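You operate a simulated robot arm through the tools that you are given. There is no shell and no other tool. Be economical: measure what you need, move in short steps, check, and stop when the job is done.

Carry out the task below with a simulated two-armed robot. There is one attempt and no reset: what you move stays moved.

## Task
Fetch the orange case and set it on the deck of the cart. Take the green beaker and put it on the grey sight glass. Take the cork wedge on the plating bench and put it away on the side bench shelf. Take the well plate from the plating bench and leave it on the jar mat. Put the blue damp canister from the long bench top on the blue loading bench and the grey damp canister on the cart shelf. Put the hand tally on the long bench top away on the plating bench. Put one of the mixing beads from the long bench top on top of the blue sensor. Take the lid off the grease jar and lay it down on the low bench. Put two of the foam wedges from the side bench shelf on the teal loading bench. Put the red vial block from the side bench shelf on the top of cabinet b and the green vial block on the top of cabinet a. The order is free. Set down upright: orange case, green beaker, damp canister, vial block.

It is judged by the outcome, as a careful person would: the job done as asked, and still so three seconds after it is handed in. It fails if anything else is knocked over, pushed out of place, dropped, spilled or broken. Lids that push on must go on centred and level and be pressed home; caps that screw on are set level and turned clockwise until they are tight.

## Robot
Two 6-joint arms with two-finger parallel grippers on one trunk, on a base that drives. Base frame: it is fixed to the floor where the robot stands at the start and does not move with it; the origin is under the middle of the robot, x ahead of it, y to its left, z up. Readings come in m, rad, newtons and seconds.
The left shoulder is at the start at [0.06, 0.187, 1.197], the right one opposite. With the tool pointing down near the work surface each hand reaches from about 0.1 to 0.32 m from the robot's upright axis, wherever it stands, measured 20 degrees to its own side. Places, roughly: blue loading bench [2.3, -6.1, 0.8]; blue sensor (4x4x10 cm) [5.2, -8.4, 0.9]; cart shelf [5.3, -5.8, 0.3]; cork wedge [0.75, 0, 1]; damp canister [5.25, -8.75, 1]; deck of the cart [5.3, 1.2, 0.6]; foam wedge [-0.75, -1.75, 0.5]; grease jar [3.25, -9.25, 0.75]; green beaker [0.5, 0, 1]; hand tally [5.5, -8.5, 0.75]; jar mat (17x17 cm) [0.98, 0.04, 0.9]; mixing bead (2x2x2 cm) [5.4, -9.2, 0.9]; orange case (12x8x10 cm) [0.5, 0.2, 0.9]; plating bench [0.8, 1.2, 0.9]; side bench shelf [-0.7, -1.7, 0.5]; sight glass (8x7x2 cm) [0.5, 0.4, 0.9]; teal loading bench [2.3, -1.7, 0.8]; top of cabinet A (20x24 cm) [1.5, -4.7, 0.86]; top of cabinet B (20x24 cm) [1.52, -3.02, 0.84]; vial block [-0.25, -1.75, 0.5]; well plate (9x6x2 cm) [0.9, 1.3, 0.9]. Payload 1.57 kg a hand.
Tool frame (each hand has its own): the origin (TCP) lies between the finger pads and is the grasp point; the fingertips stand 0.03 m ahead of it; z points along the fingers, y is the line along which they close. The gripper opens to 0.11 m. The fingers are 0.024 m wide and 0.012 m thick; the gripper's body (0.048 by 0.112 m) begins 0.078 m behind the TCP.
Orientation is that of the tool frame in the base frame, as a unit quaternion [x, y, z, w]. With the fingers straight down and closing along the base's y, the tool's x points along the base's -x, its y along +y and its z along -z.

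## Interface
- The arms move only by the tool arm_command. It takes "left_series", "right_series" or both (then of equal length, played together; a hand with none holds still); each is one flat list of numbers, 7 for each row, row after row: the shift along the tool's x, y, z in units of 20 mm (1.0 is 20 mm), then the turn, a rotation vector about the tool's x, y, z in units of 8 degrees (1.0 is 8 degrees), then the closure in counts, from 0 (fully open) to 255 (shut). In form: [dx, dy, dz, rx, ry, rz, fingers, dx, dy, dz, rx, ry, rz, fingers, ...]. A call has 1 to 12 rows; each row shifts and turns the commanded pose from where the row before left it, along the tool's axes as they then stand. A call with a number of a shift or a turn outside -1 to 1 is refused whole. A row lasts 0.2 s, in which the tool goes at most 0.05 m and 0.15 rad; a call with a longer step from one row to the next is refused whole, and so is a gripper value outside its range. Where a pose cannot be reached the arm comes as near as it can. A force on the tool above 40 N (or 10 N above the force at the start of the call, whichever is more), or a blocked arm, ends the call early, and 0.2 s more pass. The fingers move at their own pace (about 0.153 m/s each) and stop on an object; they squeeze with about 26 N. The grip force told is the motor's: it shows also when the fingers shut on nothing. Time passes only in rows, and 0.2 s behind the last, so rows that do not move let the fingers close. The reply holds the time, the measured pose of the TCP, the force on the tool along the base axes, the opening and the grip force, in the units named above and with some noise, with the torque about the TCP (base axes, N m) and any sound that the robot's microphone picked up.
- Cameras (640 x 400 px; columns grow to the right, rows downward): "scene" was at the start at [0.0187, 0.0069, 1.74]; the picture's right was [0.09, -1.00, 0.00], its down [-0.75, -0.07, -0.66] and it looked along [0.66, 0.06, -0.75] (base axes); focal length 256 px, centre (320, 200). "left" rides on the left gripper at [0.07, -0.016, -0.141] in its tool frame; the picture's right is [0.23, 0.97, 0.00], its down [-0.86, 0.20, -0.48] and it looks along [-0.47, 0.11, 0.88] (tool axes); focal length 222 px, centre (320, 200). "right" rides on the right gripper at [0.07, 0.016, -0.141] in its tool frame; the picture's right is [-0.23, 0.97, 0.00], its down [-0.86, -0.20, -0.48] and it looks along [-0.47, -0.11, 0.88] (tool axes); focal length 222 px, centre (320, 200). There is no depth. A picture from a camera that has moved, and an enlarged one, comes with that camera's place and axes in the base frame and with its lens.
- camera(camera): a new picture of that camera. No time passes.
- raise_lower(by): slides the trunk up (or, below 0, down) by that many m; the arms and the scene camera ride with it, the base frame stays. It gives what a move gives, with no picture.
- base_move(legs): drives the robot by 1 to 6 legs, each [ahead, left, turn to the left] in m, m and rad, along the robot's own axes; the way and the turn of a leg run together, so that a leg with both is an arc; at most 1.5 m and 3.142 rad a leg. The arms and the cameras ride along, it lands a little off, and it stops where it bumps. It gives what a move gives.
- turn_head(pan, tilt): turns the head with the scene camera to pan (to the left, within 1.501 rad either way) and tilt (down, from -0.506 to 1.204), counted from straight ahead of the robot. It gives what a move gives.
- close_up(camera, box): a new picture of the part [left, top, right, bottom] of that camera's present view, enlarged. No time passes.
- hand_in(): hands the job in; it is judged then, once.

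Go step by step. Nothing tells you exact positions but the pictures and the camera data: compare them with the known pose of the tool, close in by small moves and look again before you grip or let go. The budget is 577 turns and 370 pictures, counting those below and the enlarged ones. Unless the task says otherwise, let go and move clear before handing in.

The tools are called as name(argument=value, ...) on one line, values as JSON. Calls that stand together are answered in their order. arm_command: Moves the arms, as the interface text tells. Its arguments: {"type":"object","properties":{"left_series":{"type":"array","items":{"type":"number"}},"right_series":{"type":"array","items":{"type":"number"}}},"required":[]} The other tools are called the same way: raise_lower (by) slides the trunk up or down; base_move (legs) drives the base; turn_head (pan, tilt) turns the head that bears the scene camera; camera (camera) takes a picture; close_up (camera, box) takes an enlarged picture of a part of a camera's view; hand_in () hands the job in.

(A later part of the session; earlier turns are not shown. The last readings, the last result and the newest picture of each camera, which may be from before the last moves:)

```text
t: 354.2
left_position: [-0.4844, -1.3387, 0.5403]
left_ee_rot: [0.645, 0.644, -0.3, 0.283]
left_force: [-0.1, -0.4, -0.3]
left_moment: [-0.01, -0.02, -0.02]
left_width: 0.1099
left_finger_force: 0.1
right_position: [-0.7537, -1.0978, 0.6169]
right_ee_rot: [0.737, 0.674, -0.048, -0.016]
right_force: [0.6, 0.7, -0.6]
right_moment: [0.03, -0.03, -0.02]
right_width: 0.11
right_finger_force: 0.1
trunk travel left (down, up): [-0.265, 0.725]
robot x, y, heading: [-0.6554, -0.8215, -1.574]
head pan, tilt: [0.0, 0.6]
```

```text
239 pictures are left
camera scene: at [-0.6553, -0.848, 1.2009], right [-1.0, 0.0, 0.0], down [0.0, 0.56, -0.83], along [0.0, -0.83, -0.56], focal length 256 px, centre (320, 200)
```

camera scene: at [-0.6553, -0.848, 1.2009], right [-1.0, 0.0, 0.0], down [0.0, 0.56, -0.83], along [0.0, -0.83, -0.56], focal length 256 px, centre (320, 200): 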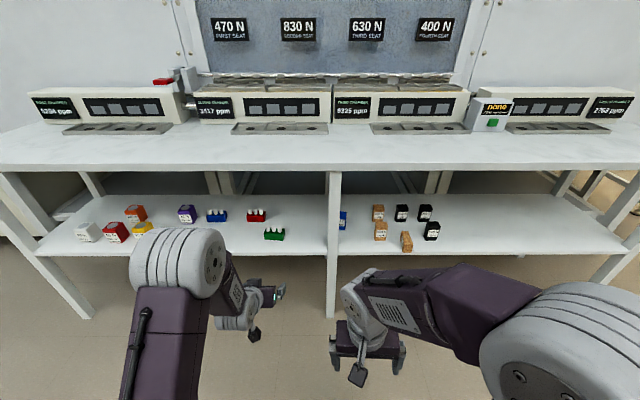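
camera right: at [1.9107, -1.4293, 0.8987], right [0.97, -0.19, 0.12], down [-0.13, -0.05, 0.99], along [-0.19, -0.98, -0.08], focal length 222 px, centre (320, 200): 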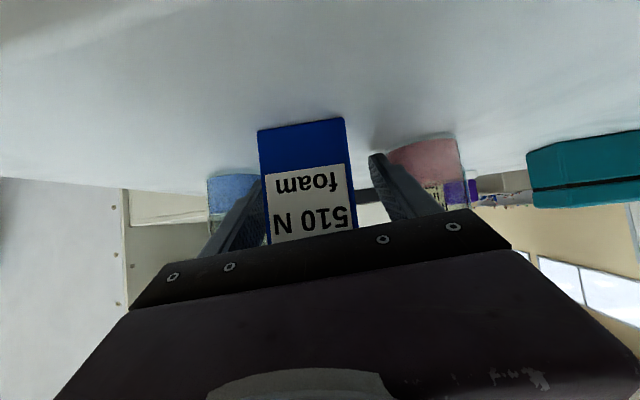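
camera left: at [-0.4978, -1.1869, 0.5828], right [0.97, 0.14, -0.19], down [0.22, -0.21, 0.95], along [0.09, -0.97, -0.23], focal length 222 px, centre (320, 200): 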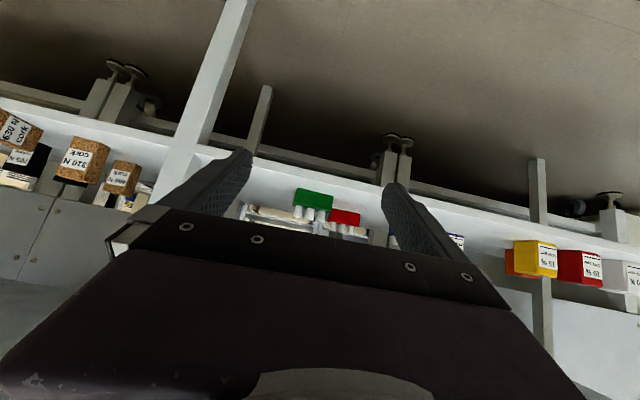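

Green block seen at ≈(−0.468, −1.668), yawed 7°. Yaw the tool to match, shift 16 mm and move in partway.

arm_command(left_series=[0, 0, 0, 0.65, 0.02, 0.58, 0, 0, 0, 0, 0, 0, 0, 0])

raise_lower(by=-0.05)

base_move(legs=[[0, 0.016, 0], [0.22, 0, 0]])

camera(camera="left")

close_up(camera="scene", box=[200, 200, 360, 320])

```text
t: 354.8
left_position: [-0.4853, -1.3394, 0.5408]
left_ee_rot: [0.682, 0.603, -0.317, 0.265]
left_force: [0.2, 0.4, 0.3]
left_moment: [-0.05, 0.0, -0.02]
left_width: 0.1099
left_finger_force: 0.0
right_position: [-0.753, -1.0985, 0.6155]
right_ee_rot: [0.737, 0.674, -0.048, -0.016]
right_force: [0.3, 0.5, -0.5]
right_moment: [0.01, 0.02, 0.01]
right_width: 0.11
right_finger_force: 0.1
trunk travel left (down, up): [-0.265, 0.725]
robot x, y, heading: [-0.6557, -0.8196, -1.576]
head pan, tilt: [0.0, 0.6]
```

```text
t: 355.8
left_position: [-0.4834, -1.3393, 0.4908]
left_ee_rot: [0.683, 0.603, -0.316, 0.265]
left_force: [0.8, 0.5, -0.9]
left_moment: [0.0, 0.0, -0.01]
left_width: 0.1099
left_finger_force: 0.0
right_position: [-0.7524, -1.0988, 0.5664]
right_ee_rot: [0.738, 0.673, -0.048, -0.015]
right_force: [-0.4, -0.8, -0.2]
right_moment: [0.0, -0.03, 0.02]
right_width: 0.1099
right_finger_force: 0.0
trunk travel left (down, up): [-0.215, 0.775]
robot x, y, heading: [-0.6566, -0.8182, -1.575]
head pan, tilt: [0.0, 0.6]
```

```text
t: 357.8
left_position: [-0.4697, -1.5436, 0.4897]
left_ee_rot: [0.682, 0.605, -0.315, 0.264]
left_force: [0.2, 0.4, 0.5]
left_moment: [0.0, -0.01, 0.0]
left_width: 0.11
left_finger_force: 0.0
right_position: [-0.7388, -1.3027, 0.5652]
right_ee_rot: [0.738, 0.673, -0.049, -0.015]
right_force: [0.2, 0.5, -0.1]
right_moment: [0.01, 0.03, 0.03]
right_width: 0.1101
right_finger_force: 0.1
trunk travel left (down, up): [-0.215, 0.775]
robot x, y, heading: [-0.644, -1.0273, -1.575]
head pan, tilt: [0.0, 0.6]
stopped in leg 2: the force on the tool passed its limit at 68 N (the readings are from after the stop); the commanded pose is now the measured one
```

```text
238 pictures are left
camera left: at [-0.4643, -1.3906, 0.5322], right [0.98, 0.03, -0.19], down [0.19, -0.24, 0.95], along [-0.02, -0.97, -0.24], focal length 222 px, centre (320, 200)
```

left: 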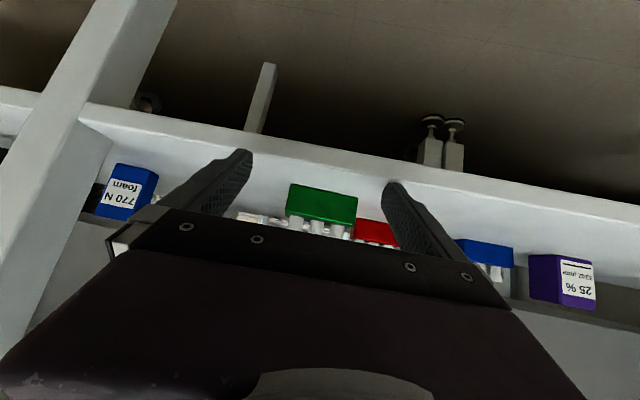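

```text
3.33 times, centred on (280, 260) of scene
camera zoom: at [-0.6406, -1.0532, 1.1508], right [-1.0, 0.0, 0.0], down [0.0, 0.56, -0.83], along [0.0, -0.83, -0.56], focal length 854 px, centre (453, 0)
```

zoom: 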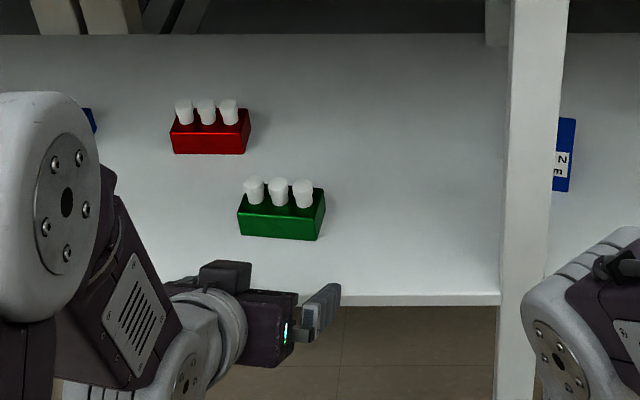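

The fingertips touched the shelf's front edge, so it's slightly higher than thought (≈0.457). Raise 13 mm and continue.

raise_lower(by=0.013)

base_move(legs=[[0.09, 0.002, 0]])

camera(camera="left")

close_up(camera="scene", box=[200, 200, 360, 320])

```text
t: 358.4
left_position: [-0.4696, -1.5427, 0.5019]
left_ee_rot: [0.682, 0.605, -0.314, 0.263]
left_force: [-0.2, 0.3, 0.9]
left_moment: [0.03, 0.0, -0.03]
left_width: 0.11
left_finger_force: 0.0
right_position: [-0.7384, -1.3042, 0.5796]
right_ee_rot: [0.738, 0.673, -0.048, -0.017]
right_force: [1.1, 0.5, -0.9]
right_moment: [-0.02, -0.02, -0.03]
right_width: 0.11
right_finger_force: 0.0
trunk travel left (down, up): [-0.228, 0.762]
robot x, y, heading: [-0.6415, -1.0238, -1.574]
head pan, tilt: [0.0, 0.6]
```

```text
t: 359.5
left_position: [-0.4676, -1.6309, 0.5014]
left_ee_rot: [0.683, 0.605, -0.314, 0.263]
left_force: [-0.4, 0.7, 0.3]
left_moment: [0.02, -0.01, -0.01]
left_width: 0.1099
left_finger_force: 0.0
right_position: [-0.7377, -1.3922, 0.5783]
right_ee_rot: [0.738, 0.672, -0.048, -0.016]
right_force: [-0.2, -0.3, -0.3]
right_moment: [0.02, 0.01, -0.01]
right_width: 0.1101
right_finger_force: 0.1
trunk travel left (down, up): [-0.228, 0.762]
robot x, y, heading: [-0.6431, -1.11, -1.577]
head pan, tilt: [0.0, 0.6]
```

```text
236 pictures are left
camera left: at [-0.463, -1.4791, 0.545], right [0.98, 0.02, -0.19], down [0.19, -0.24, 0.95], along [-0.02, -0.97, -0.24], focal length 222 px, centre (320, 200)
```

left: 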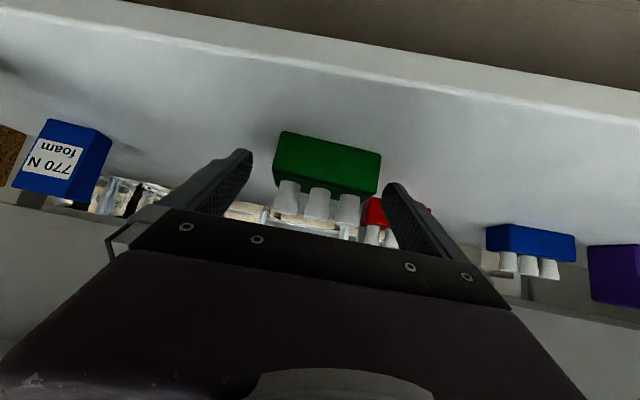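

```text
3.33 times, centred on (280, 260) of scene
camera zoom: at [-0.639, -1.1421, 1.1638], right [-1.0, 0.01, 0.0], down [0.0, 0.57, -0.82], along [0.0, -0.82, -0.57], focal length 854 px, centre (453, 0)
```

zoom: 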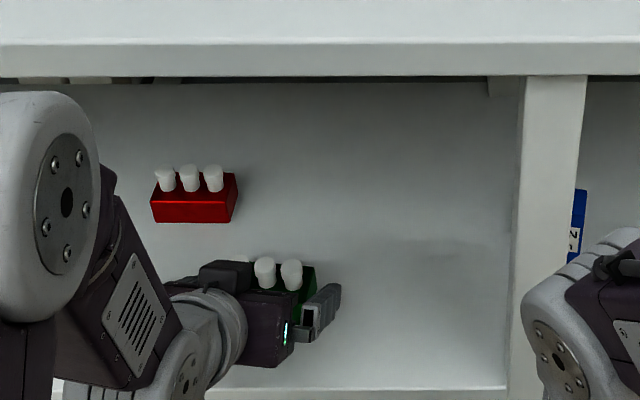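

Block front y≈−1.638, centred. Lower 10 mm, forward 15 mm, and grip.

raise_lower(by=-0.01)

arm_command(left_series=[-0.55, 0.05, 0.6, 0, 0, 0, 0, 0, 0, 0, 0, 0, 0, 60, 0, 0, 0, 0, 0, 0, 255, 0, 0, 0, 0, 0, 0, 255, 0, 0, 0, 0, 0, 0, 255])

camera(camera="left")

```text
t: 360.1
left_position: [-0.4688, -1.6313, 0.4945]
left_ee_rot: [0.682, 0.605, -0.314, 0.264]
left_force: [0.5, -1.1, -0.1]
left_moment: [-0.01, 0.01, -0.02]
left_width: 0.1103
left_finger_force: 0.3
right_position: [-0.7375, -1.3898, 0.5688]
right_ee_rot: [0.738, 0.673, -0.048, -0.015]
right_force: [0.0, 0.6, -1.0]
right_moment: [0.03, -0.04, -0.04]
right_width: 0.1099
right_finger_force: 0.0
trunk travel left (down, up): [-0.218, 0.772]
robot x, y, heading: [-0.6382, -1.1102, -1.574]
head pan, tilt: [0.0, 0.6]
```

```text
t: 361.3
left_position: [-0.4701, -1.648, 0.4924]
left_ee_rot: [0.682, 0.604, -0.315, 0.264]
left_force: [-0.4, -0.8, 1.6]
left_moment: [-0.03, -0.12, 0.02]
left_width: 0.08
left_finger_force: 26.1
right_position: [-0.7366, -1.3911, 0.5684]
right_ee_rot: [0.738, 0.673, -0.049, -0.017]
right_force: [-0.4, 0.3, 0.1]
right_moment: [-0.04, -0.02, 0.01]
right_width: 0.1101
right_finger_force: 0.0
trunk travel left (down, up): [-0.218, 0.772]
robot x, y, heading: [-0.6397, -1.1117, -1.574]
head pan, tilt: [0.0, 0.6]
```

```text
234 pictures are left
camera left: at [-0.4645, -1.4952, 0.5345], right [0.98, 0.02, -0.19], down [0.19, -0.24, 0.95], along [-0.02, -0.97, -0.24], focal length 222 px, centre (320, 200)
```

left: 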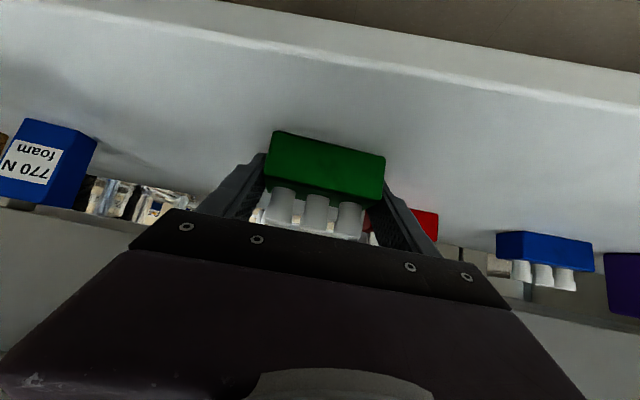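

Gripped. Lift 3 cm, back out and check it's level.

raise_lower(by=0.03)

base_move(legs=[[-0.35, 0, 0]])

camera(camera="left")

close_up(camera="scene", box=[180, 200, 340, 320])

```text
t: 362.0
left_position: [-0.4705, -1.6472, 0.5216]
left_ee_rot: [0.683, 0.605, -0.313, 0.263]
left_force: [-0.3, 0.3, -3.5]
left_moment: [0.0, -0.02, -0.03]
left_width: 0.0802
left_finger_force: 25.8
right_position: [-0.7367, -1.3909, 0.5969]
right_ee_rot: [0.738, 0.673, -0.047, -0.017]
right_force: [-0.9, -0.2, 0.6]
right_moment: [0.02, 0.0, -0.01]
right_width: 0.1099
right_finger_force: 0.0
trunk travel left (down, up): [-0.248, 0.742]
robot x, y, heading: [-0.6419, -1.1119, -1.578]
head pan, tilt: [0.0, 0.6]
```

```text
t: 364.3
left_position: [-0.4675, -1.2969, 0.5207]
left_ee_rot: [0.683, 0.604, -0.315, 0.263]
left_force: [-0.5, -0.6, -3.1]
left_moment: [0.0, -0.05, -0.01]
left_width: 0.0798
left_finger_force: 26.0
right_position: [-0.7355, -1.0405, 0.5994]
right_ee_rot: [0.739, 0.672, -0.048, -0.017]
right_force: [-0.3, 0.6, 0.3]
right_moment: [-0.02, -0.01, -0.03]
right_width: 0.11
right_finger_force: 0.1
trunk travel left (down, up): [-0.248, 0.742]
robot x, y, heading: [-0.6396, -0.7615, -1.58]
head pan, tilt: [0.0, 0.6]
```

```text
233 pictures are left
camera left: at [-0.4632, -1.1451, 0.5644], right [0.98, 0.02, -0.19], down [0.19, -0.24, 0.95], along [-0.02, -0.97, -0.24], focal length 222 px, centre (320, 200)
```

left: 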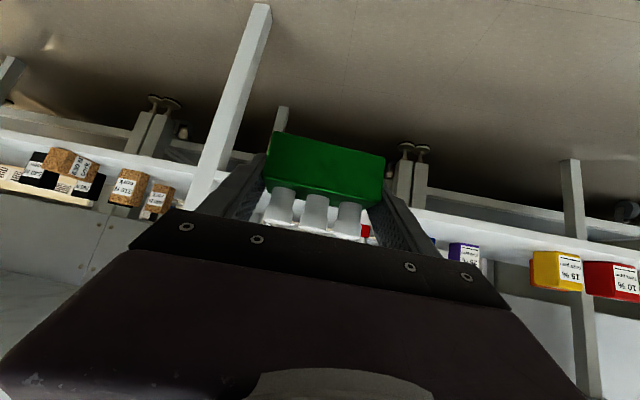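

```text
3.33 times, centred on (260, 260) of scene
camera zoom: at [-0.6367, -0.7907, 1.1839], right [-1.0, 0.01, 0.0], down [0.0, 0.56, -0.83], along [-0.01, -0.83, -0.56], focal length 854 px, centre (520, 0)
```

zoom: 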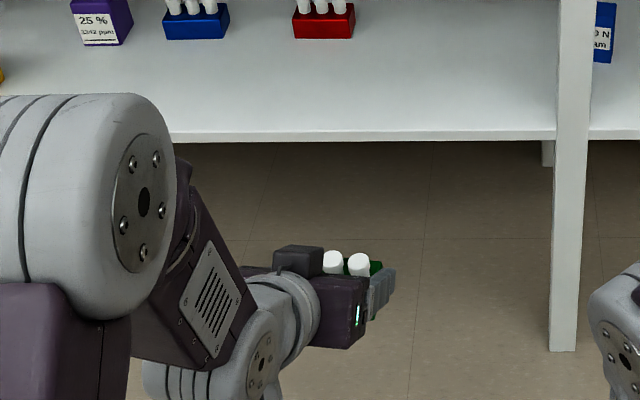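

The block is level with its vials. I'll take the red block too with the right hand: extend and pitch it, raise the left slightly, and slide 0.37 m left.

arm_command(left_series=[-0.75, -0.02, -0.66, 0, 0, 0, 255, -0.75, -0.02, -0.66, 0, 0, 0, 255, 0, 0, 0, 0, 0, 0, 255, 0, 0, 0, 0, 0, 0, 255, 0, 0, 0, 0, 0, 0, 255, 0, 0, 0, 0, 0, 0, 255, 0, 0, 0, 0, 0, 0, 255, 0, 0, 0, 0, 0, 0, 255, 0, 0, 0, 0, 0, 0, 255, 0, 0, 0, 0, 0, 0, 255, 0, 0, 0, 0, 0, 0, 255, 0, 0, 0, 0, 0, 0, 255], right_series=[-1, 0, 0, 0, 0, 0, 0, -1, 0, 0, 0, 0, 0, 0, -1, 0, 0, 0, 0, 0, 0, -1, 0, 0, 0, 0, 0, 0, -1, 0, 0, 0, 0, 0, 0, -1, 0, 0, 0, 0, 0, 0, -1, 0, 0, 0, 0, 0, 0, -1, 0, 0, 0, -1, 0, 0, -1, 0, 0, 0, -1, 0, 0, -1, 0, 0, 0, -1, 0, 0, -1, 0, 0, 0, -1, 0, 0, -1, 0, 0, 0, -1, 0, 0])

arm_command(right_series=[0, 0, 0, 0, -1, 0, 0, 0, 0, 0, 0, -0.8, 0, 0])

base_move(legs=[[0, 0.37, 0.008]])

camera(camera="right")

camera(camera="scene")

```text
t: 366.9
left_position: [-0.4685, -1.2986, 0.5616]
left_ee_rot: [0.683, 0.605, -0.314, 0.262]
left_force: [0.2, 0.1, -3.2]
left_moment: [0.01, -0.01, -0.02]
left_width: 0.0798
left_finger_force: 25.6
right_position: [-0.7553, -1.2717, 0.6384]
right_ee_rot: [0.678, 0.637, -0.298, 0.215]
right_force: [0.4, -0.3, 0.5]
right_moment: [0.02, 0.01, 0.02]
right_width: 0.1102
right_finger_force: 0.2
trunk travel left (down, up): [-0.248, 0.742]
robot x, y, heading: [-0.638, -0.7624, -1.58]
head pan, tilt: [0.0, 0.6]
```

```text
t: 367.5
left_position: [-0.4688, -1.2995, 0.5622]
left_ee_rot: [0.683, 0.605, -0.314, 0.263]
left_force: [-0.5, 0.0, -2.5]
left_moment: [0.0, -0.04, 0.02]
left_width: 0.0798
left_finger_force: 25.7
right_position: [-0.7551, -1.2725, 0.6381]
right_ee_rot: [0.634, 0.605, -0.381, 0.293]
right_force: [-0.6, 0.1, 0.1]
right_moment: [-0.01, -0.01, -0.02]
right_width: 0.1101
right_finger_force: 0.0
trunk travel left (down, up): [-0.248, 0.742]
robot x, y, heading: [-0.6375, -0.76, -1.576]
head pan, tilt: [0.0, 0.6]
```

```text
t: 369.8
left_position: [-0.0965, -1.2979, 0.5626]
left_ee_rot: [0.68, 0.608, -0.312, 0.264]
left_force: [0.7, 0.1, -2.7]
left_moment: [0.03, 0.02, -0.02]
left_width: 0.0796
left_finger_force: 26.1
right_position: [-0.3828, -1.2758, 0.6385]
right_ee_rot: [0.632, 0.608, -0.379, 0.295]
right_force: [0.1, 0.8, 0.6]
right_moment: [-0.04, -0.03, 0.02]
right_width: 0.11
right_finger_force: 0.0
trunk travel left (down, up): [-0.248, 0.742]
robot x, y, heading: [-0.2692, -0.7635, -1.566]
head pan, tilt: [0.0, 0.6]
```

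```text
231 pictures are left
camera right: at [-0.351, -1.1205, 0.6544], right [0.97, -0.21, 0.1], down [-0.12, -0.05, 0.99], along [-0.2, -0.98, -0.07], focal length 222 px, centre (320, 200)
```

right: 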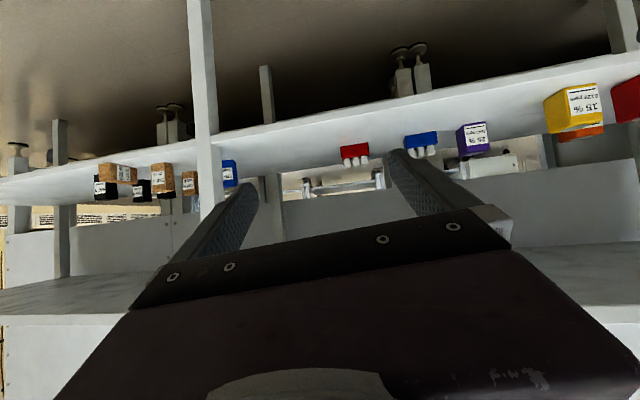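

```text
230 pictures are left
camera scene: at [-0.2694, -0.792, 1.1838], right [-1.0, 0.0, 0.0], down [0.0, 0.57, -0.82], along [0.0, -0.82, -0.57], focal length 256 px, centre (320, 200)
```

scene: 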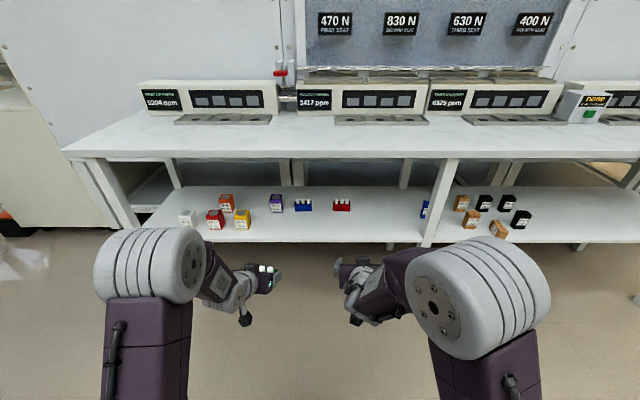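

Red block ≈(−0.366, −1.79). Straighten the right tool's yaw, extend it, and raise the left hand 12 cm so it stays clear of the shelf.

arm_command(left_series=[0, 0, 0, 0, 0, 0, 255, -0.75, -0.02, -0.66, 0, 0, 0, 255, -0.75, -0.02, -0.66, 0, 0, 0, 255, -0.75, -0.02, -0.66, 0, 0, 0, 255, -0.75, -0.02, -0.66, 0, 0, 0, 255, -0.75, -0.02, -0.66, 0, 0, 0, 255, -0.75, -0.02, -0.66, 0, 0, 0, 255, 0, 0, 0, 0, 0, 0, 255, 0, 0, 0, 0, 0, 0, 255], right_series=[0, 0, 0, -0.84, -0.09, -0.54, 0, -0.545, 0, 0.84, 0, 0, 0, 0, -0.545, 0, 0.84, 0, 0, 0, 0, -0.545, 0, 0.84, 0, 0, 0, 0, -0.545, 0, 0.84, 0, 0, 0, 0, -0.545, 0, 0.84, 0, 0, 0, 0, -0.545, 0, 0.84, 0, 0, 0, 0, -0.545, 0, 0.84, 0, 0, 0, 0, -0.545, 0, 0.84, 0, 0, 0, 0])

raise_lower(by=-0.133)

camera(camera="scene")

camera(camera="right")

```text
t: 371.8
left_position: [-0.0947, -1.3006, 0.6805]
left_ee_rot: [0.68, 0.608, -0.312, 0.264]
left_force: [-0.3, 0.1, -2.8]
left_moment: [0.01, 0.01, -0.02]
left_width: 0.08
left_finger_force: 25.9
right_position: [-0.3731, -1.4354, 0.6376]
right_ee_rot: [0.588, 0.651, -0.357, 0.32]
right_force: [-0.5, -0.1, 0.0]
right_moment: [0.01, 0.01, 0.0]
right_width: 0.11
right_finger_force: 0.2
trunk travel left (down, up): [-0.248, 0.742]
robot x, y, heading: [-0.2689, -0.7631, -1.571]
head pan, tilt: [0.0, 0.6]
```

```text
t: 373.4
left_position: [-0.0942, -1.2992, 0.5468]
left_ee_rot: [0.68, 0.608, -0.313, 0.264]
left_force: [-0.3, 0.3, -2.5]
left_moment: [-0.01, -0.04, 0.0]
left_width: 0.0798
left_finger_force: 26.2
right_position: [-0.3727, -1.4359, 0.5041]
right_ee_rot: [0.588, 0.651, -0.358, 0.32]
right_force: [-0.6, 0.2, 0.0]
right_moment: [-0.03, 0.01, -0.02]
right_width: 0.1099
right_finger_force: 0.0
trunk travel left (down, up): [-0.115, 0.875]
robot x, y, heading: [-0.273, -0.7633, -1.57]
head pan, tilt: [0.0, 0.6]
```

```text
229 pictures are left
camera scene: at [-0.2698, -0.7919, 1.0509], right [-1.0, 0.0, 0.0], down [0.0, 0.57, -0.82], along [0.0, -0.82, -0.57], focal length 256 px, centre (320, 200)
```

scene: 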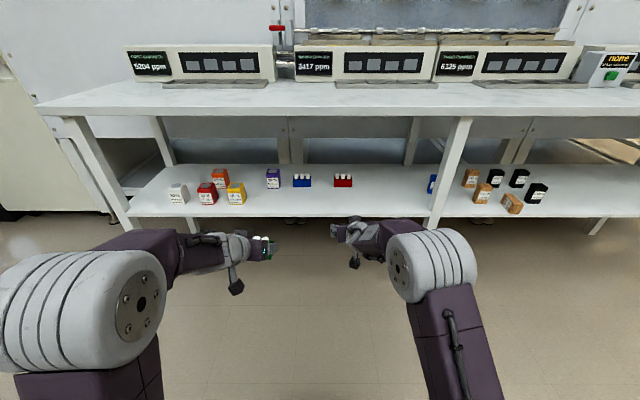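

```text
228 pictures are left
camera right: at [-0.3623, -1.2775, 0.5212], right [0.99, -0.07, 0.1], down [-0.11, -0.07, 0.99], along [-0.06, -1.0, -0.07], focal length 222 px, centre (320, 200)
```

right: 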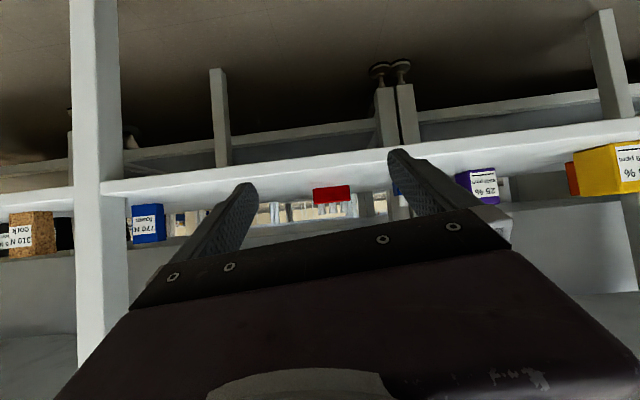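

Aligned within 7 mm. Move in 0.24 m, watching both hands.

base_move(legs=[[0, 0.006, 0], [0.24, 0, 0]])

camera(camera="right")

camera(camera="scene")

camera(camera="left")

```text
t: 375.6
left_position: [-0.0875, -1.5425, 0.547]
left_ee_rot: [0.68, 0.608, -0.313, 0.264]
left_force: [-0.2, 0.6, -1.5]
left_moment: [0.03, 0.0, -0.02]
left_width: 0.08
left_finger_force: 25.9
right_position: [-0.3661, -1.6795, 0.5055]
right_ee_rot: [0.588, 0.651, -0.357, 0.32]
right_force: [0.0, -1.5, 0.1]
right_moment: [0.0, 0.02, 0.02]
right_width: 0.1098
right_finger_force: 0.0
trunk travel left (down, up): [-0.115, 0.875]
robot x, y, heading: [-0.2641, -1.0087, -1.567]
head pan, tilt: [0.0, 0.6]
```

```text
227 pictures are left
camera right: at [-0.3545, -1.5221, 0.521], right [0.99, -0.07, 0.1], down [-0.11, -0.07, 0.99], along [-0.06, -1.0, -0.07], focal length 222 px, centre (320, 200)
```

right: 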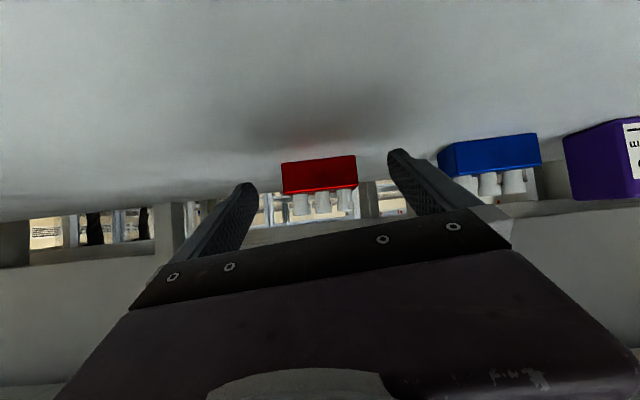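

```text
226 pictures are left
camera scene: at [-0.2627, -1.0365, 1.0508], right [-1.0, -0.01, 0.0], down [0.0, 0.57, -0.82], along [0.0, -0.82, -0.57], focal length 256 px, centre (320, 200)
```

scene: 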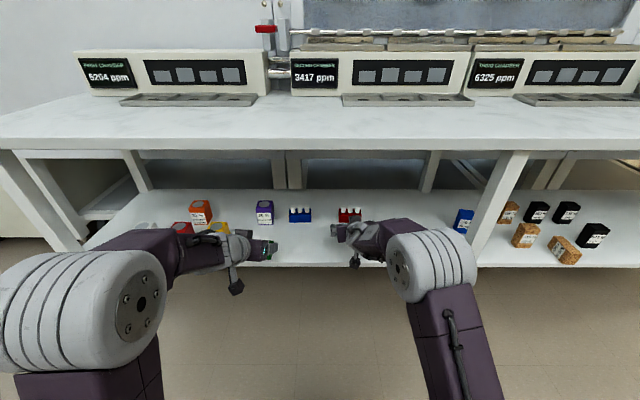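

```text
225 pictures are left
camera left: at [-0.0842, -1.3912, 0.5899], right [0.98, 0.03, -0.19], down [0.19, -0.24, 0.95], along [-0.01, -0.97, -0.24], focal length 222 px, centre (320, 200)
```

left: 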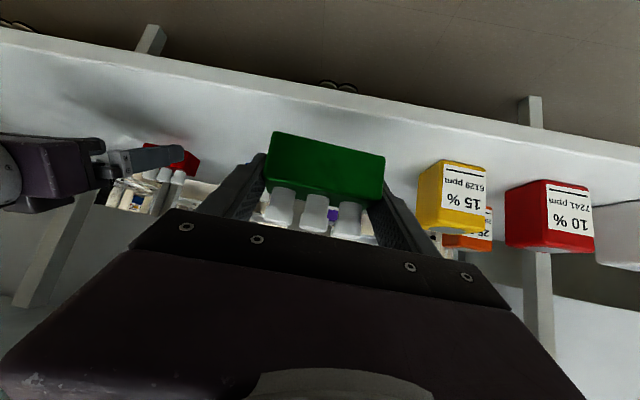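

Red block front y≈−1.772, centred. Advance 0.10 m, lower 16 mm.

base_move(legs=[[0.1, 0, 0]])

raise_lower(by=-0.016)

camera(camera="right")

```text
t: 376.7
left_position: [-0.0868, -1.6391, 0.5476]
left_ee_rot: [0.679, 0.609, -0.313, 0.264]
left_force: [1.1, -0.3, -2.2]
left_moment: [0.04, 0.03, 0.01]
left_width: 0.0798
left_finger_force: 25.9
right_position: [-0.3632, -1.776, 0.5051]
right_ee_rot: [0.587, 0.652, -0.357, 0.321]
right_force: [0.5, 0.3, 1.2]
right_moment: [0.01, 0.01, 0.01]
right_width: 0.1098
right_finger_force: 0.0
trunk travel left (down, up): [-0.115, 0.875]
robot x, y, heading: [-0.2646, -1.1013, -1.563]
head pan, tilt: [0.0, 0.6]
```

```text
t: 377.3
left_position: [-0.0861, -1.6387, 0.5332]
left_ee_rot: [0.679, 0.609, -0.313, 0.265]
left_force: [0.1, -0.6, -2.4]
left_moment: [-0.02, 0.02, -0.03]
left_width: 0.0798
left_finger_force: 25.8
right_position: [-0.3625, -1.7745, 0.4908]
right_ee_rot: [0.586, 0.651, -0.359, 0.323]
right_force: [1.2, 0.8, 9.1]
right_moment: [-0.09, -0.59, 0.11]
right_width: 0.1097
right_finger_force: 0.1
trunk travel left (down, up): [-0.099, 0.891]
robot x, y, heading: [-0.2625, -1.1037, -1.568]
head pan, tilt: [0.0, 0.6]
```

```text
224 pictures are left
camera right: at [-0.3529, -1.6183, 0.507], right [0.99, -0.07, 0.1], down [-0.11, -0.06, 0.99], along [-0.06, -1.0, -0.07], focal length 222 px, centre (320, 200)
```

right: 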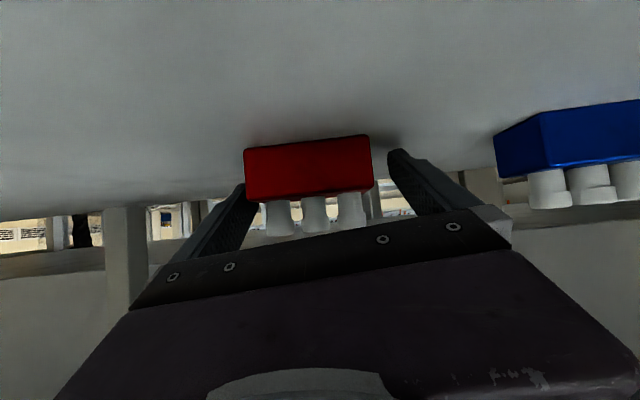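

Finger just touches the shelf; raise 4 mm, nudge forward and close.

raise_lower(by=0.004)

arm_command(right_series=[-0.3, -0.1, 0.4, 0, 0, 0, 0, 0, 0, 0, 0, 0, 0, 60, 0, 0, 0, 0, 0, 0, 255, 0, 0, 0, 0, 0, 0, 255, 0, 0, 0, 0, 0, 0, 255])

raise_lower(by=0.025)

camera(camera="right")

```text
t: 377.9
left_position: [-0.0865, -1.639, 0.535]
left_ee_rot: [0.679, 0.61, -0.312, 0.264]
left_force: [0.3, -0.3, -2.2]
left_moment: [0.04, -0.03, -0.01]
left_width: 0.0794
left_finger_force: 25.8
right_position: [-0.3624, -1.7744, 0.4908]
right_ee_rot: [0.587, 0.653, -0.357, 0.319]
right_force: [-0.4, 3.3, 1.5]
right_moment: [0.05, -0.14, 0.19]
right_width: 0.1102
right_finger_force: 0.0
trunk travel left (down, up): [-0.103, 0.887]
robot x, y, heading: [-0.2626, -1.1041, -1.564]
head pan, tilt: [0.0, 0.6]
```

```text
t: 379.1
left_position: [-0.0864, -1.6391, 0.5353]
left_ee_rot: [0.68, 0.609, -0.312, 0.264]
left_force: [-0.3, 0.1, -2.2]
left_moment: [0.02, 0.03, 0.03]
left_width: 0.0797
left_finger_force: 25.7
right_position: [-0.3638, -1.7849, 0.4931]
right_ee_rot: [0.587, 0.652, -0.357, 0.321]
right_force: [-0.3, -0.4, -0.8]
right_moment: [-0.08, -0.05, -0.04]
right_width: 0.081
right_finger_force: 26.2
trunk travel left (down, up): [-0.103, 0.887]
robot x, y, heading: [-0.2602, -1.1063, -1.557]
head pan, tilt: [0.0, 0.6]
```

```text
t: 379.8
left_position: [-0.0861, -1.6387, 0.5588]
left_ee_rot: [0.679, 0.609, -0.312, 0.265]
left_force: [0.3, 0.2, -2.4]
left_moment: [0.02, -0.03, -0.02]
left_width: 0.0798
left_finger_force: 26.0
right_position: [-0.3628, -1.7861, 0.5182]
right_ee_rot: [0.588, 0.652, -0.357, 0.32]
right_force: [0.3, 0.4, -2.0]
right_moment: [-0.04, -0.02, 0.04]
right_width: 0.0813
right_finger_force: 26.2
trunk travel left (down, up): [-0.128, 0.862]
robot x, y, heading: [-0.2636, -1.1, -1.567]
head pan, tilt: [0.0, 0.6]
```

```text
223 pictures are left
camera right: at [-0.3542, -1.6286, 0.5344], right [0.99, -0.07, 0.1], down [-0.11, -0.07, 0.99], along [-0.06, -1.0, -0.07], focal length 222 px, centre (320, 200)
```

right: 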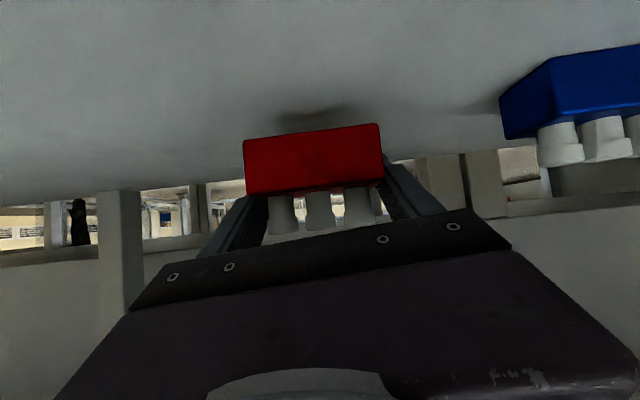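

Both vial blocks held upright. Back out, raise, and travel around the teal bench toward the cabinets.

base_move(legs=[[-0.5, 0, 0]])

raise_lower(by=0.4)

base_move(legs=[[0, 1.5, 0], [0, 1.45, 0], [0, 0.6, 0]])

camera(camera="scene")

```text
t: 382.8
left_position: [-0.0876, -1.1238, 0.5601]
left_ee_rot: [0.677, 0.611, -0.311, 0.266]
left_force: [-0.2, 0.7, -1.8]
left_moment: [0.01, -0.01, 0.04]
left_width: 0.0796
left_finger_force: 25.6
right_position: [-0.3647, -1.2716, 0.5175]
right_ee_rot: [0.585, 0.653, -0.356, 0.321]
right_force: [-0.4, 0.0, -2.4]
right_moment: [-0.04, -0.02, 0.0]
right_width: 0.0808
right_finger_force: 25.8
trunk travel left (down, up): [-0.128, 0.862]
robot x, y, heading: [-0.2679, -0.5897, -1.556]
head pan, tilt: [0.0, 0.6]
```

```text
t: 386.6
left_position: [-0.0882, -1.1241, 0.9599]
left_ee_rot: [0.677, 0.612, -0.311, 0.265]
left_force: [-0.4, -0.4, -2.3]
left_moment: [0.03, 0.02, 0.03]
left_width: 0.0799
left_finger_force: 26.5
right_position: [-0.3645, -1.2721, 0.9184]
right_ee_rot: [0.585, 0.654, -0.356, 0.321]
right_force: [0.2, 0.1, -3.2]
right_moment: [-0.04, 0.01, -0.01]
right_width: 0.0809
right_finger_force: 25.7
trunk travel left (down, up): [-0.528, 0.462]
robot x, y, heading: [-0.27, -0.5898, -1.56]
head pan, tilt: [0.0, 0.6]
```

```text
t: 404.1
left_position: [3.54, -0.9713, 0.9604]
left_ee_rot: [0.659, 0.631, -0.303, 0.275]
left_force: [-0.1, -0.5, -2.7]
left_moment: [0.0, -0.01, 0.01]
left_width: 0.0798
left_finger_force: 25.9
right_position: [3.2721, -1.1328, 0.9185]
right_ee_rot: [0.567, 0.67, -0.346, 0.332]
right_force: [0.2, 0.0, -2.6]
right_moment: [-0.03, -0.02, 0.02]
right_width: 0.0804
right_finger_force: 26.5
trunk travel left (down, up): [-0.528, 0.462]
robot x, y, heading: [3.3294, -0.4461, -1.506]
head pan, tilt: [0.0, 0.6]
```

```text
222 pictures are left
camera scene: at [3.3338, -0.4758, 1.4638], right [-1.0, -0.07, 0.0], down [-0.04, 0.56, -0.82], along [0.06, -0.82, -0.57], focal length 256 px, centre (320, 200)
```

scene: 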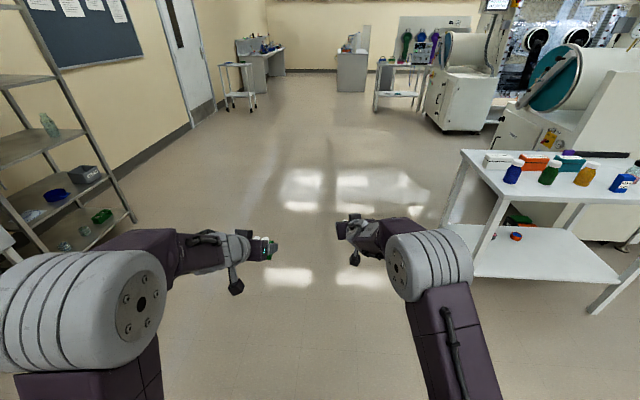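

The teal drum confirms that bench. Drive down the aisle and turn to face cabinet B.

base_move(legs=[[0, 0, -0.065], [1.4, 0, 0], [1.15, 0, 0], [0, 0, -1.57]])

camera(camera="scene")

```text
t: 420.9
left_position: [2.7622, -3.2034, 0.9602]
left_ee_rot: [0.911, -0.057, -0.407, -0.037]
left_force: [-0.2, 0.1, -2.0]
left_moment: [0.03, 0.0, 0.0]
left_width: 0.0798
left_finger_force: 26.0
right_position: [2.6197, -2.9253, 0.917]
right_ee_rot: [0.877, 0.039, -0.478, -0.03]
right_force: [0.1, 0.3, -2.4]
right_moment: [0.03, 0.03, -0.01]
right_width: 0.0804
right_finger_force: 25.6
trunk travel left (down, up): [-0.528, 0.462]
robot x, y, heading: [3.3001, -3.035, 3.133]
head pan, tilt: [0.0, 0.6]
```

```text
221 pictures are left
camera scene: at [3.2717, -3.0363, 1.4638], right [0.01, 1.0, 0.0], down [0.57, -0.01, -0.82], along [-0.82, 0.01, -0.57], focal length 256 px, centre (320, 200)
```

scene: 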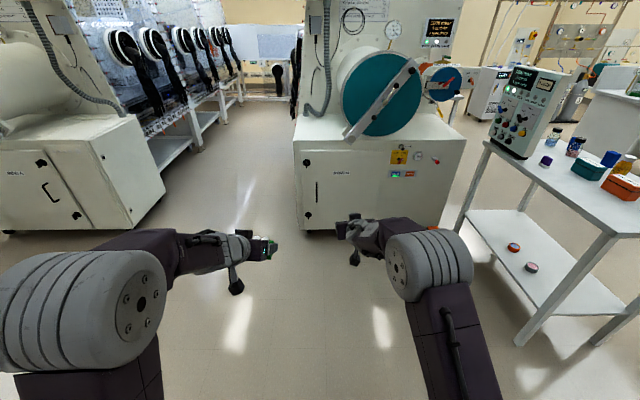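

close_up(camera="scene", box=[260, 40, 480, 200])

close_up(camera="scene", box=[0, 40, 220, 240])

```text
2.50 times, centred on (370, 120) of scene
camera zoom: at [3.2717, -3.0363, 1.4638], right [0.01, 1.0, 0.0], down [0.57, -0.01, -0.82], along [-0.82, 0.01, -0.57], focal length 640 px, centre (195, 400)
```

zoom: 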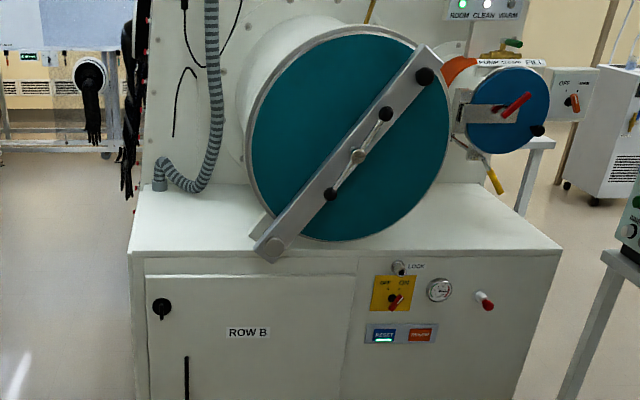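

```text
2.00 times, centred on (110, 140) of scene
camera zoom: at [3.2717, -3.0363, 1.4638], right [0.01, 1.0, 0.0], down [0.57, -0.01, -0.82], along [-0.82, 0.01, -0.57], focal length 512 px, centre (740, 320)
```

zoom: 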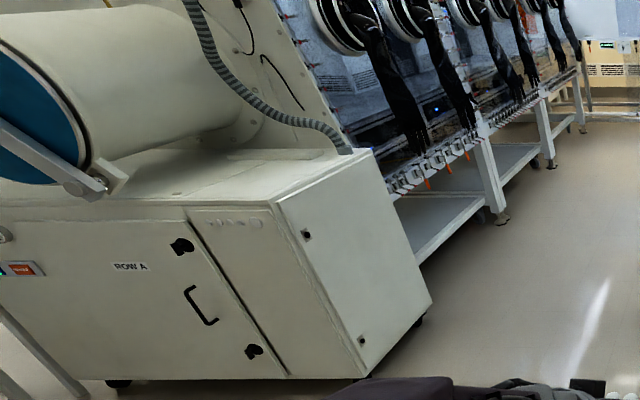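

ROW B cabinet: the free top area is left-front, centre ≈(1.55, −3.03). Raise 5 cm, shift left 0.1 m and drive in most of the way.

raise_lower(by=0.05)

base_move(legs=[[0, 0.1, 0.005], [0.82, 0, 0]])

camera(camera="scene")

camera(camera="right")

```text
t: 421.9
left_position: [2.7614, -3.2034, 1.0088]
left_ee_rot: [0.911, -0.057, -0.408, -0.037]
left_force: [-0.1, 0.1, -1.7]
left_moment: [0.0, -0.01, 0.02]
left_width: 0.0798
left_finger_force: 25.8
right_position: [2.6201, -2.9234, 0.9675]
right_ee_rot: [0.877, 0.039, -0.479, -0.03]
right_force: [0.1, -0.3, -2.0]
right_moment: [0.01, 0.01, 0.01]
right_width: 0.0801
right_finger_force: 26.0
trunk travel left (down, up): [-0.578, 0.412]
robot x, y, heading: [3.302, -3.0359, 3.133]
head pan, tilt: [0.0, 0.6]
```

```text
t: 426.9
left_position: [1.9605, -3.2991, 1.0085]
left_ee_rot: [0.911, -0.059, -0.407, -0.038]
left_force: [0.1, -0.3, -2.6]
left_moment: [-0.01, -0.01, 0.02]
left_width: 0.0799
left_finger_force: 26.1
right_position: [1.8188, -3.0192, 0.9676]
right_ee_rot: [0.877, 0.037, -0.478, -0.031]
right_force: [0.3, 0.7, -2.0]
right_moment: [0.04, 0.05, -0.01]
right_width: 0.0803
right_finger_force: 25.6
trunk travel left (down, up): [-0.578, 0.412]
robot x, y, heading: [2.5001, -3.1286, 3.127]
head pan, tilt: [0.0, 0.6]
```

```text
218 pictures are left
camera scene: at [2.4708, -3.1335, 1.5138], right [0.01, 1.0, 0.0], down [0.57, -0.01, -0.82], along [-0.82, 0.01, -0.57], focal length 256 px, centre (320, 200)
```

scene: 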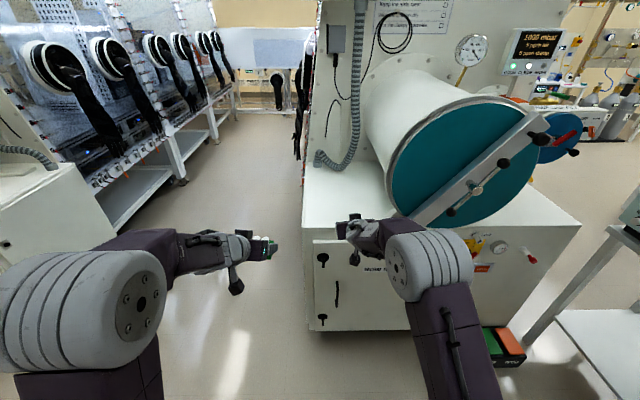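

```text
217 pictures are left
camera right: at [1.9773, -3.0315, 0.9844], right [-0.09, -0.99, 0.1], down [-0.07, 0.11, 0.99], along [-0.99, 0.08, -0.07], focal length 222 px, centre (320, 200)
```

right: 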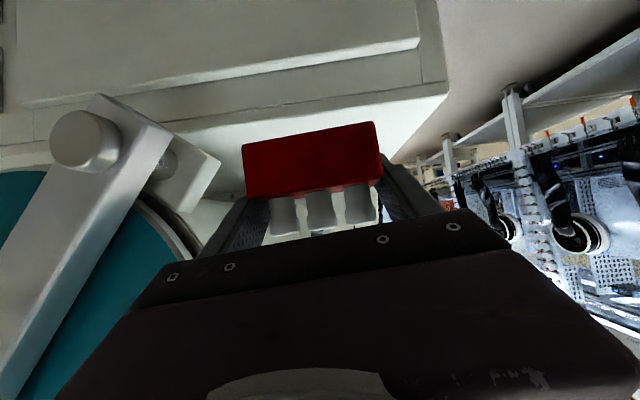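

Cabinet front edge x≈1.68, left edge y≈−3.19; the lever is well to the side. Advance 0.235 m.

base_move(legs=[[0.235, 0.008, 0.01]])

raise_lower(by=-0.07)

camera(camera="right")

close_up(camera="scene", box=[260, 150, 460, 300])

```text
t: 428.6
left_position: [1.73, -3.3112, 1.0099]
left_ee_rot: [0.911, -0.053, -0.408, -0.035]
left_force: [-0.5, -0.5, -1.7]
left_moment: [0.0, -0.02, -0.01]
left_width: 0.0797
left_finger_force: 26.1
right_position: [1.5865, -3.0316, 0.9675]
right_ee_rot: [0.877, 0.042, -0.478, -0.028]
right_force: [-1.3, -0.2, -1.5]
right_moment: [-0.02, 0.01, 0.0]
right_width: 0.0804
right_finger_force: 25.8
trunk travel left (down, up): [-0.578, 0.412]
robot x, y, heading: [2.2682, -3.1417, 3.139]
head pan, tilt: [0.0, 0.6]
```

```text
t: 429.7
left_position: [1.7307, -3.312, 0.9396]
left_ee_rot: [0.911, -0.054, -0.408, -0.036]
left_force: [0.5, -0.1, -1.7]
left_moment: [0.03, 0.0, 0.0]
left_width: 0.0798
left_finger_force: 26.6
right_position: [1.5865, -3.0325, 0.8981]
right_ee_rot: [0.876, 0.042, -0.479, -0.027]
right_force: [-0.3, -0.3, -2.2]
right_moment: [0.01, 0.04, 0.0]
right_width: 0.08
right_finger_force: 26.3
trunk travel left (down, up): [-0.508, 0.482]
robot x, y, heading: [2.2637, -3.138, 3.135]
head pan, tilt: [0.0, 0.6]
```

```text
216 pictures are left
camera right: at [1.745, -3.043, 0.9145], right [-0.08, -0.99, 0.1], down [-0.07, 0.11, 0.99], along [-0.99, 0.07, -0.07], focal length 222 px, centre (320, 200)
```

right: 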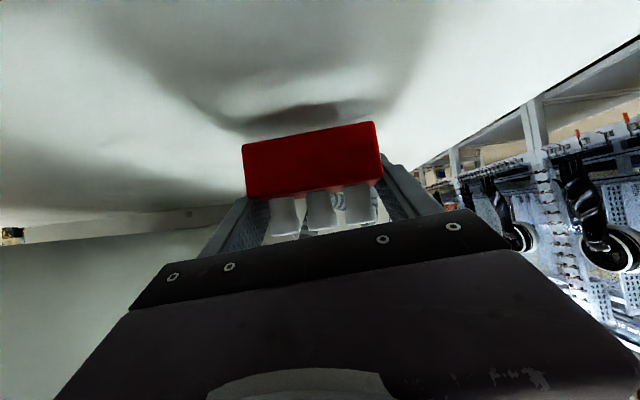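

```text
2.67 times, centred on (360, 225) of scene
camera zoom: at [2.2395, -3.1401, 1.4439], right [0.0, 1.0, 0.0], down [0.57, 0.0, -0.82], along [-0.82, 0.0, -0.57], focal length 683 px, centre (213, 133)
```

zoom: 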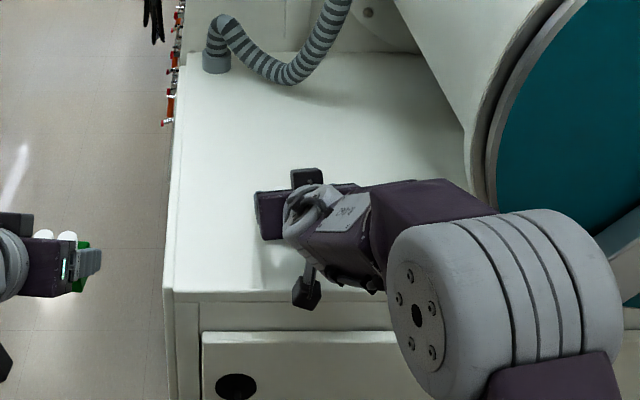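

Over the cabinet top; creep down.

raise_lower(by=-0.014)

raise_lower(by=-0.005)

raise_lower(by=-0.004)

```text
t: 430.4
left_position: [1.7301, -3.3124, 0.9258]
left_ee_rot: [0.911, -0.053, -0.409, -0.035]
left_force: [0.0, 0.7, -1.9]
left_moment: [0.01, 0.01, -0.04]
left_width: 0.0796
left_finger_force: 26.2
right_position: [1.5865, -3.0317, 0.885]
right_ee_rot: [0.875, 0.041, -0.481, -0.028]
right_force: [-0.1, -0.7, 3.4]
right_moment: [-0.2, -0.14, -0.04]
right_width: 0.0801
right_finger_force: 26.0
trunk travel left (down, up): [-0.494, 0.496]
robot x, y, heading: [2.2711, -3.1387, 3.145]
head pan, tilt: [0.0, 0.6]
```

```text
t: 430.9
left_position: [1.7328, -3.3115, 0.9221]
left_ee_rot: [0.911, -0.054, -0.408, -0.036]
left_force: [0.5, -0.1, -2.4]
left_moment: [-0.03, 0.0, 0.01]
left_width: 0.0799
left_finger_force: 26.2
right_position: [1.5876, -3.0315, 0.8827]
right_ee_rot: [0.874, 0.041, -0.483, -0.028]
right_force: [-4.0, 1.1, 15.9]
right_moment: [-0.64, 0.32, -0.13]
right_width: 0.0806
right_finger_force: 25.5
trunk travel left (down, up): [-0.489, 0.501]
robot x, y, heading: [2.2693, -3.1389, 3.142]
head pan, tilt: [0.0, 0.6]
```

```text
t: 431.4
left_position: [1.7333, -3.3104, 0.9186]
left_ee_rot: [0.91, -0.053, -0.41, -0.035]
left_force: [-0.2, -0.1, -2.5]
left_moment: [0.01, -0.02, 0.02]
left_width: 0.08
left_finger_force: 25.9
right_position: [1.5885, -3.0306, 0.8792]
right_ee_rot: [0.874, 0.041, -0.483, -0.029]
right_force: [-5.0, 4.5, 26.5]
right_moment: [-0.67, 0.31, -0.01]
right_width: 0.0819
right_finger_force: 26.1
trunk travel left (down, up): [-0.485, 0.505]
robot x, y, heading: [2.27, -3.1382, 3.142]
head pan, tilt: [0.0, 0.6]
```

Seated (26 N). Ease off and release, then rise a little and back away.

raise_lower(by=0.004)

arm_command(right_series=[0, 0, 0, 0, 0, 0, 60, 0, 0, 0, 0, 0, 0, 20, 0, 0, 0, 0, 0, 0, 20])

camera(camera="right")

```text
t: 431.9
left_position: [1.7323, -3.3122, 0.922]
left_ee_rot: [0.91, -0.053, -0.409, -0.035]
left_force: [-0.3, 0.1, -3.3]
left_moment: [-0.01, -0.04, 0.01]
left_width: 0.0799
left_finger_force: 26.0
right_position: [1.587, -3.0328, 0.8817]
right_ee_rot: [0.876, 0.042, -0.48, -0.028]
right_force: [-5.7, 4.1, 17.1]
right_moment: [-0.63, 0.49, -0.33]
right_width: 0.0813
right_finger_force: 25.8
trunk travel left (down, up): [-0.489, 0.501]
robot x, y, heading: [2.2659, -3.1412, 3.14]
head pan, tilt: [0.0, 0.6]
```

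```text
t: 432.8
left_position: [1.7326, -3.3103, 0.9234]
left_ee_rot: [0.911, -0.053, -0.408, -0.034]
left_force: [0.0, -0.2, -2.1]
left_moment: [-0.02, 0.03, 0.01]
left_width: 0.0796
left_finger_force: 26.1
right_position: [1.5883, -3.0301, 0.8799]
right_ee_rot: [0.876, 0.041, -0.48, -0.028]
right_force: [0.0, 13.6, 14.7]
right_moment: [-0.33, 0.22, -0.24]
right_width: 0.0891
right_finger_force: 0.1
trunk travel left (down, up): [-0.489, 0.501]
robot x, y, heading: [2.2695, -3.1399, 3.138]
head pan, tilt: [0.0, 0.6]
```

```text
214 pictures are left
camera right: at [1.747, -3.0408, 0.8965], right [-0.08, -0.99, 0.1], down [-0.06, 0.11, 0.99], along [-0.99, 0.07, -0.07], focal length 222 px, centre (320, 200)
```

right: 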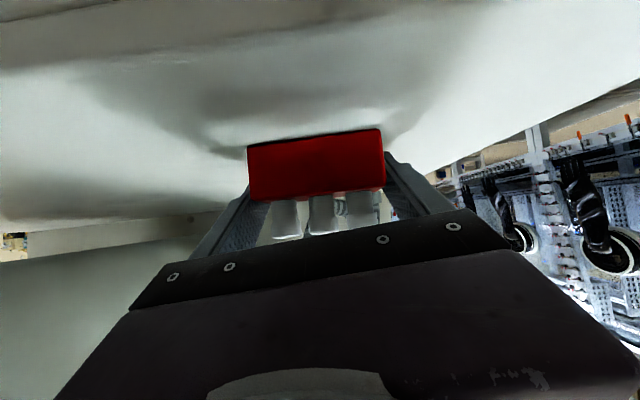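

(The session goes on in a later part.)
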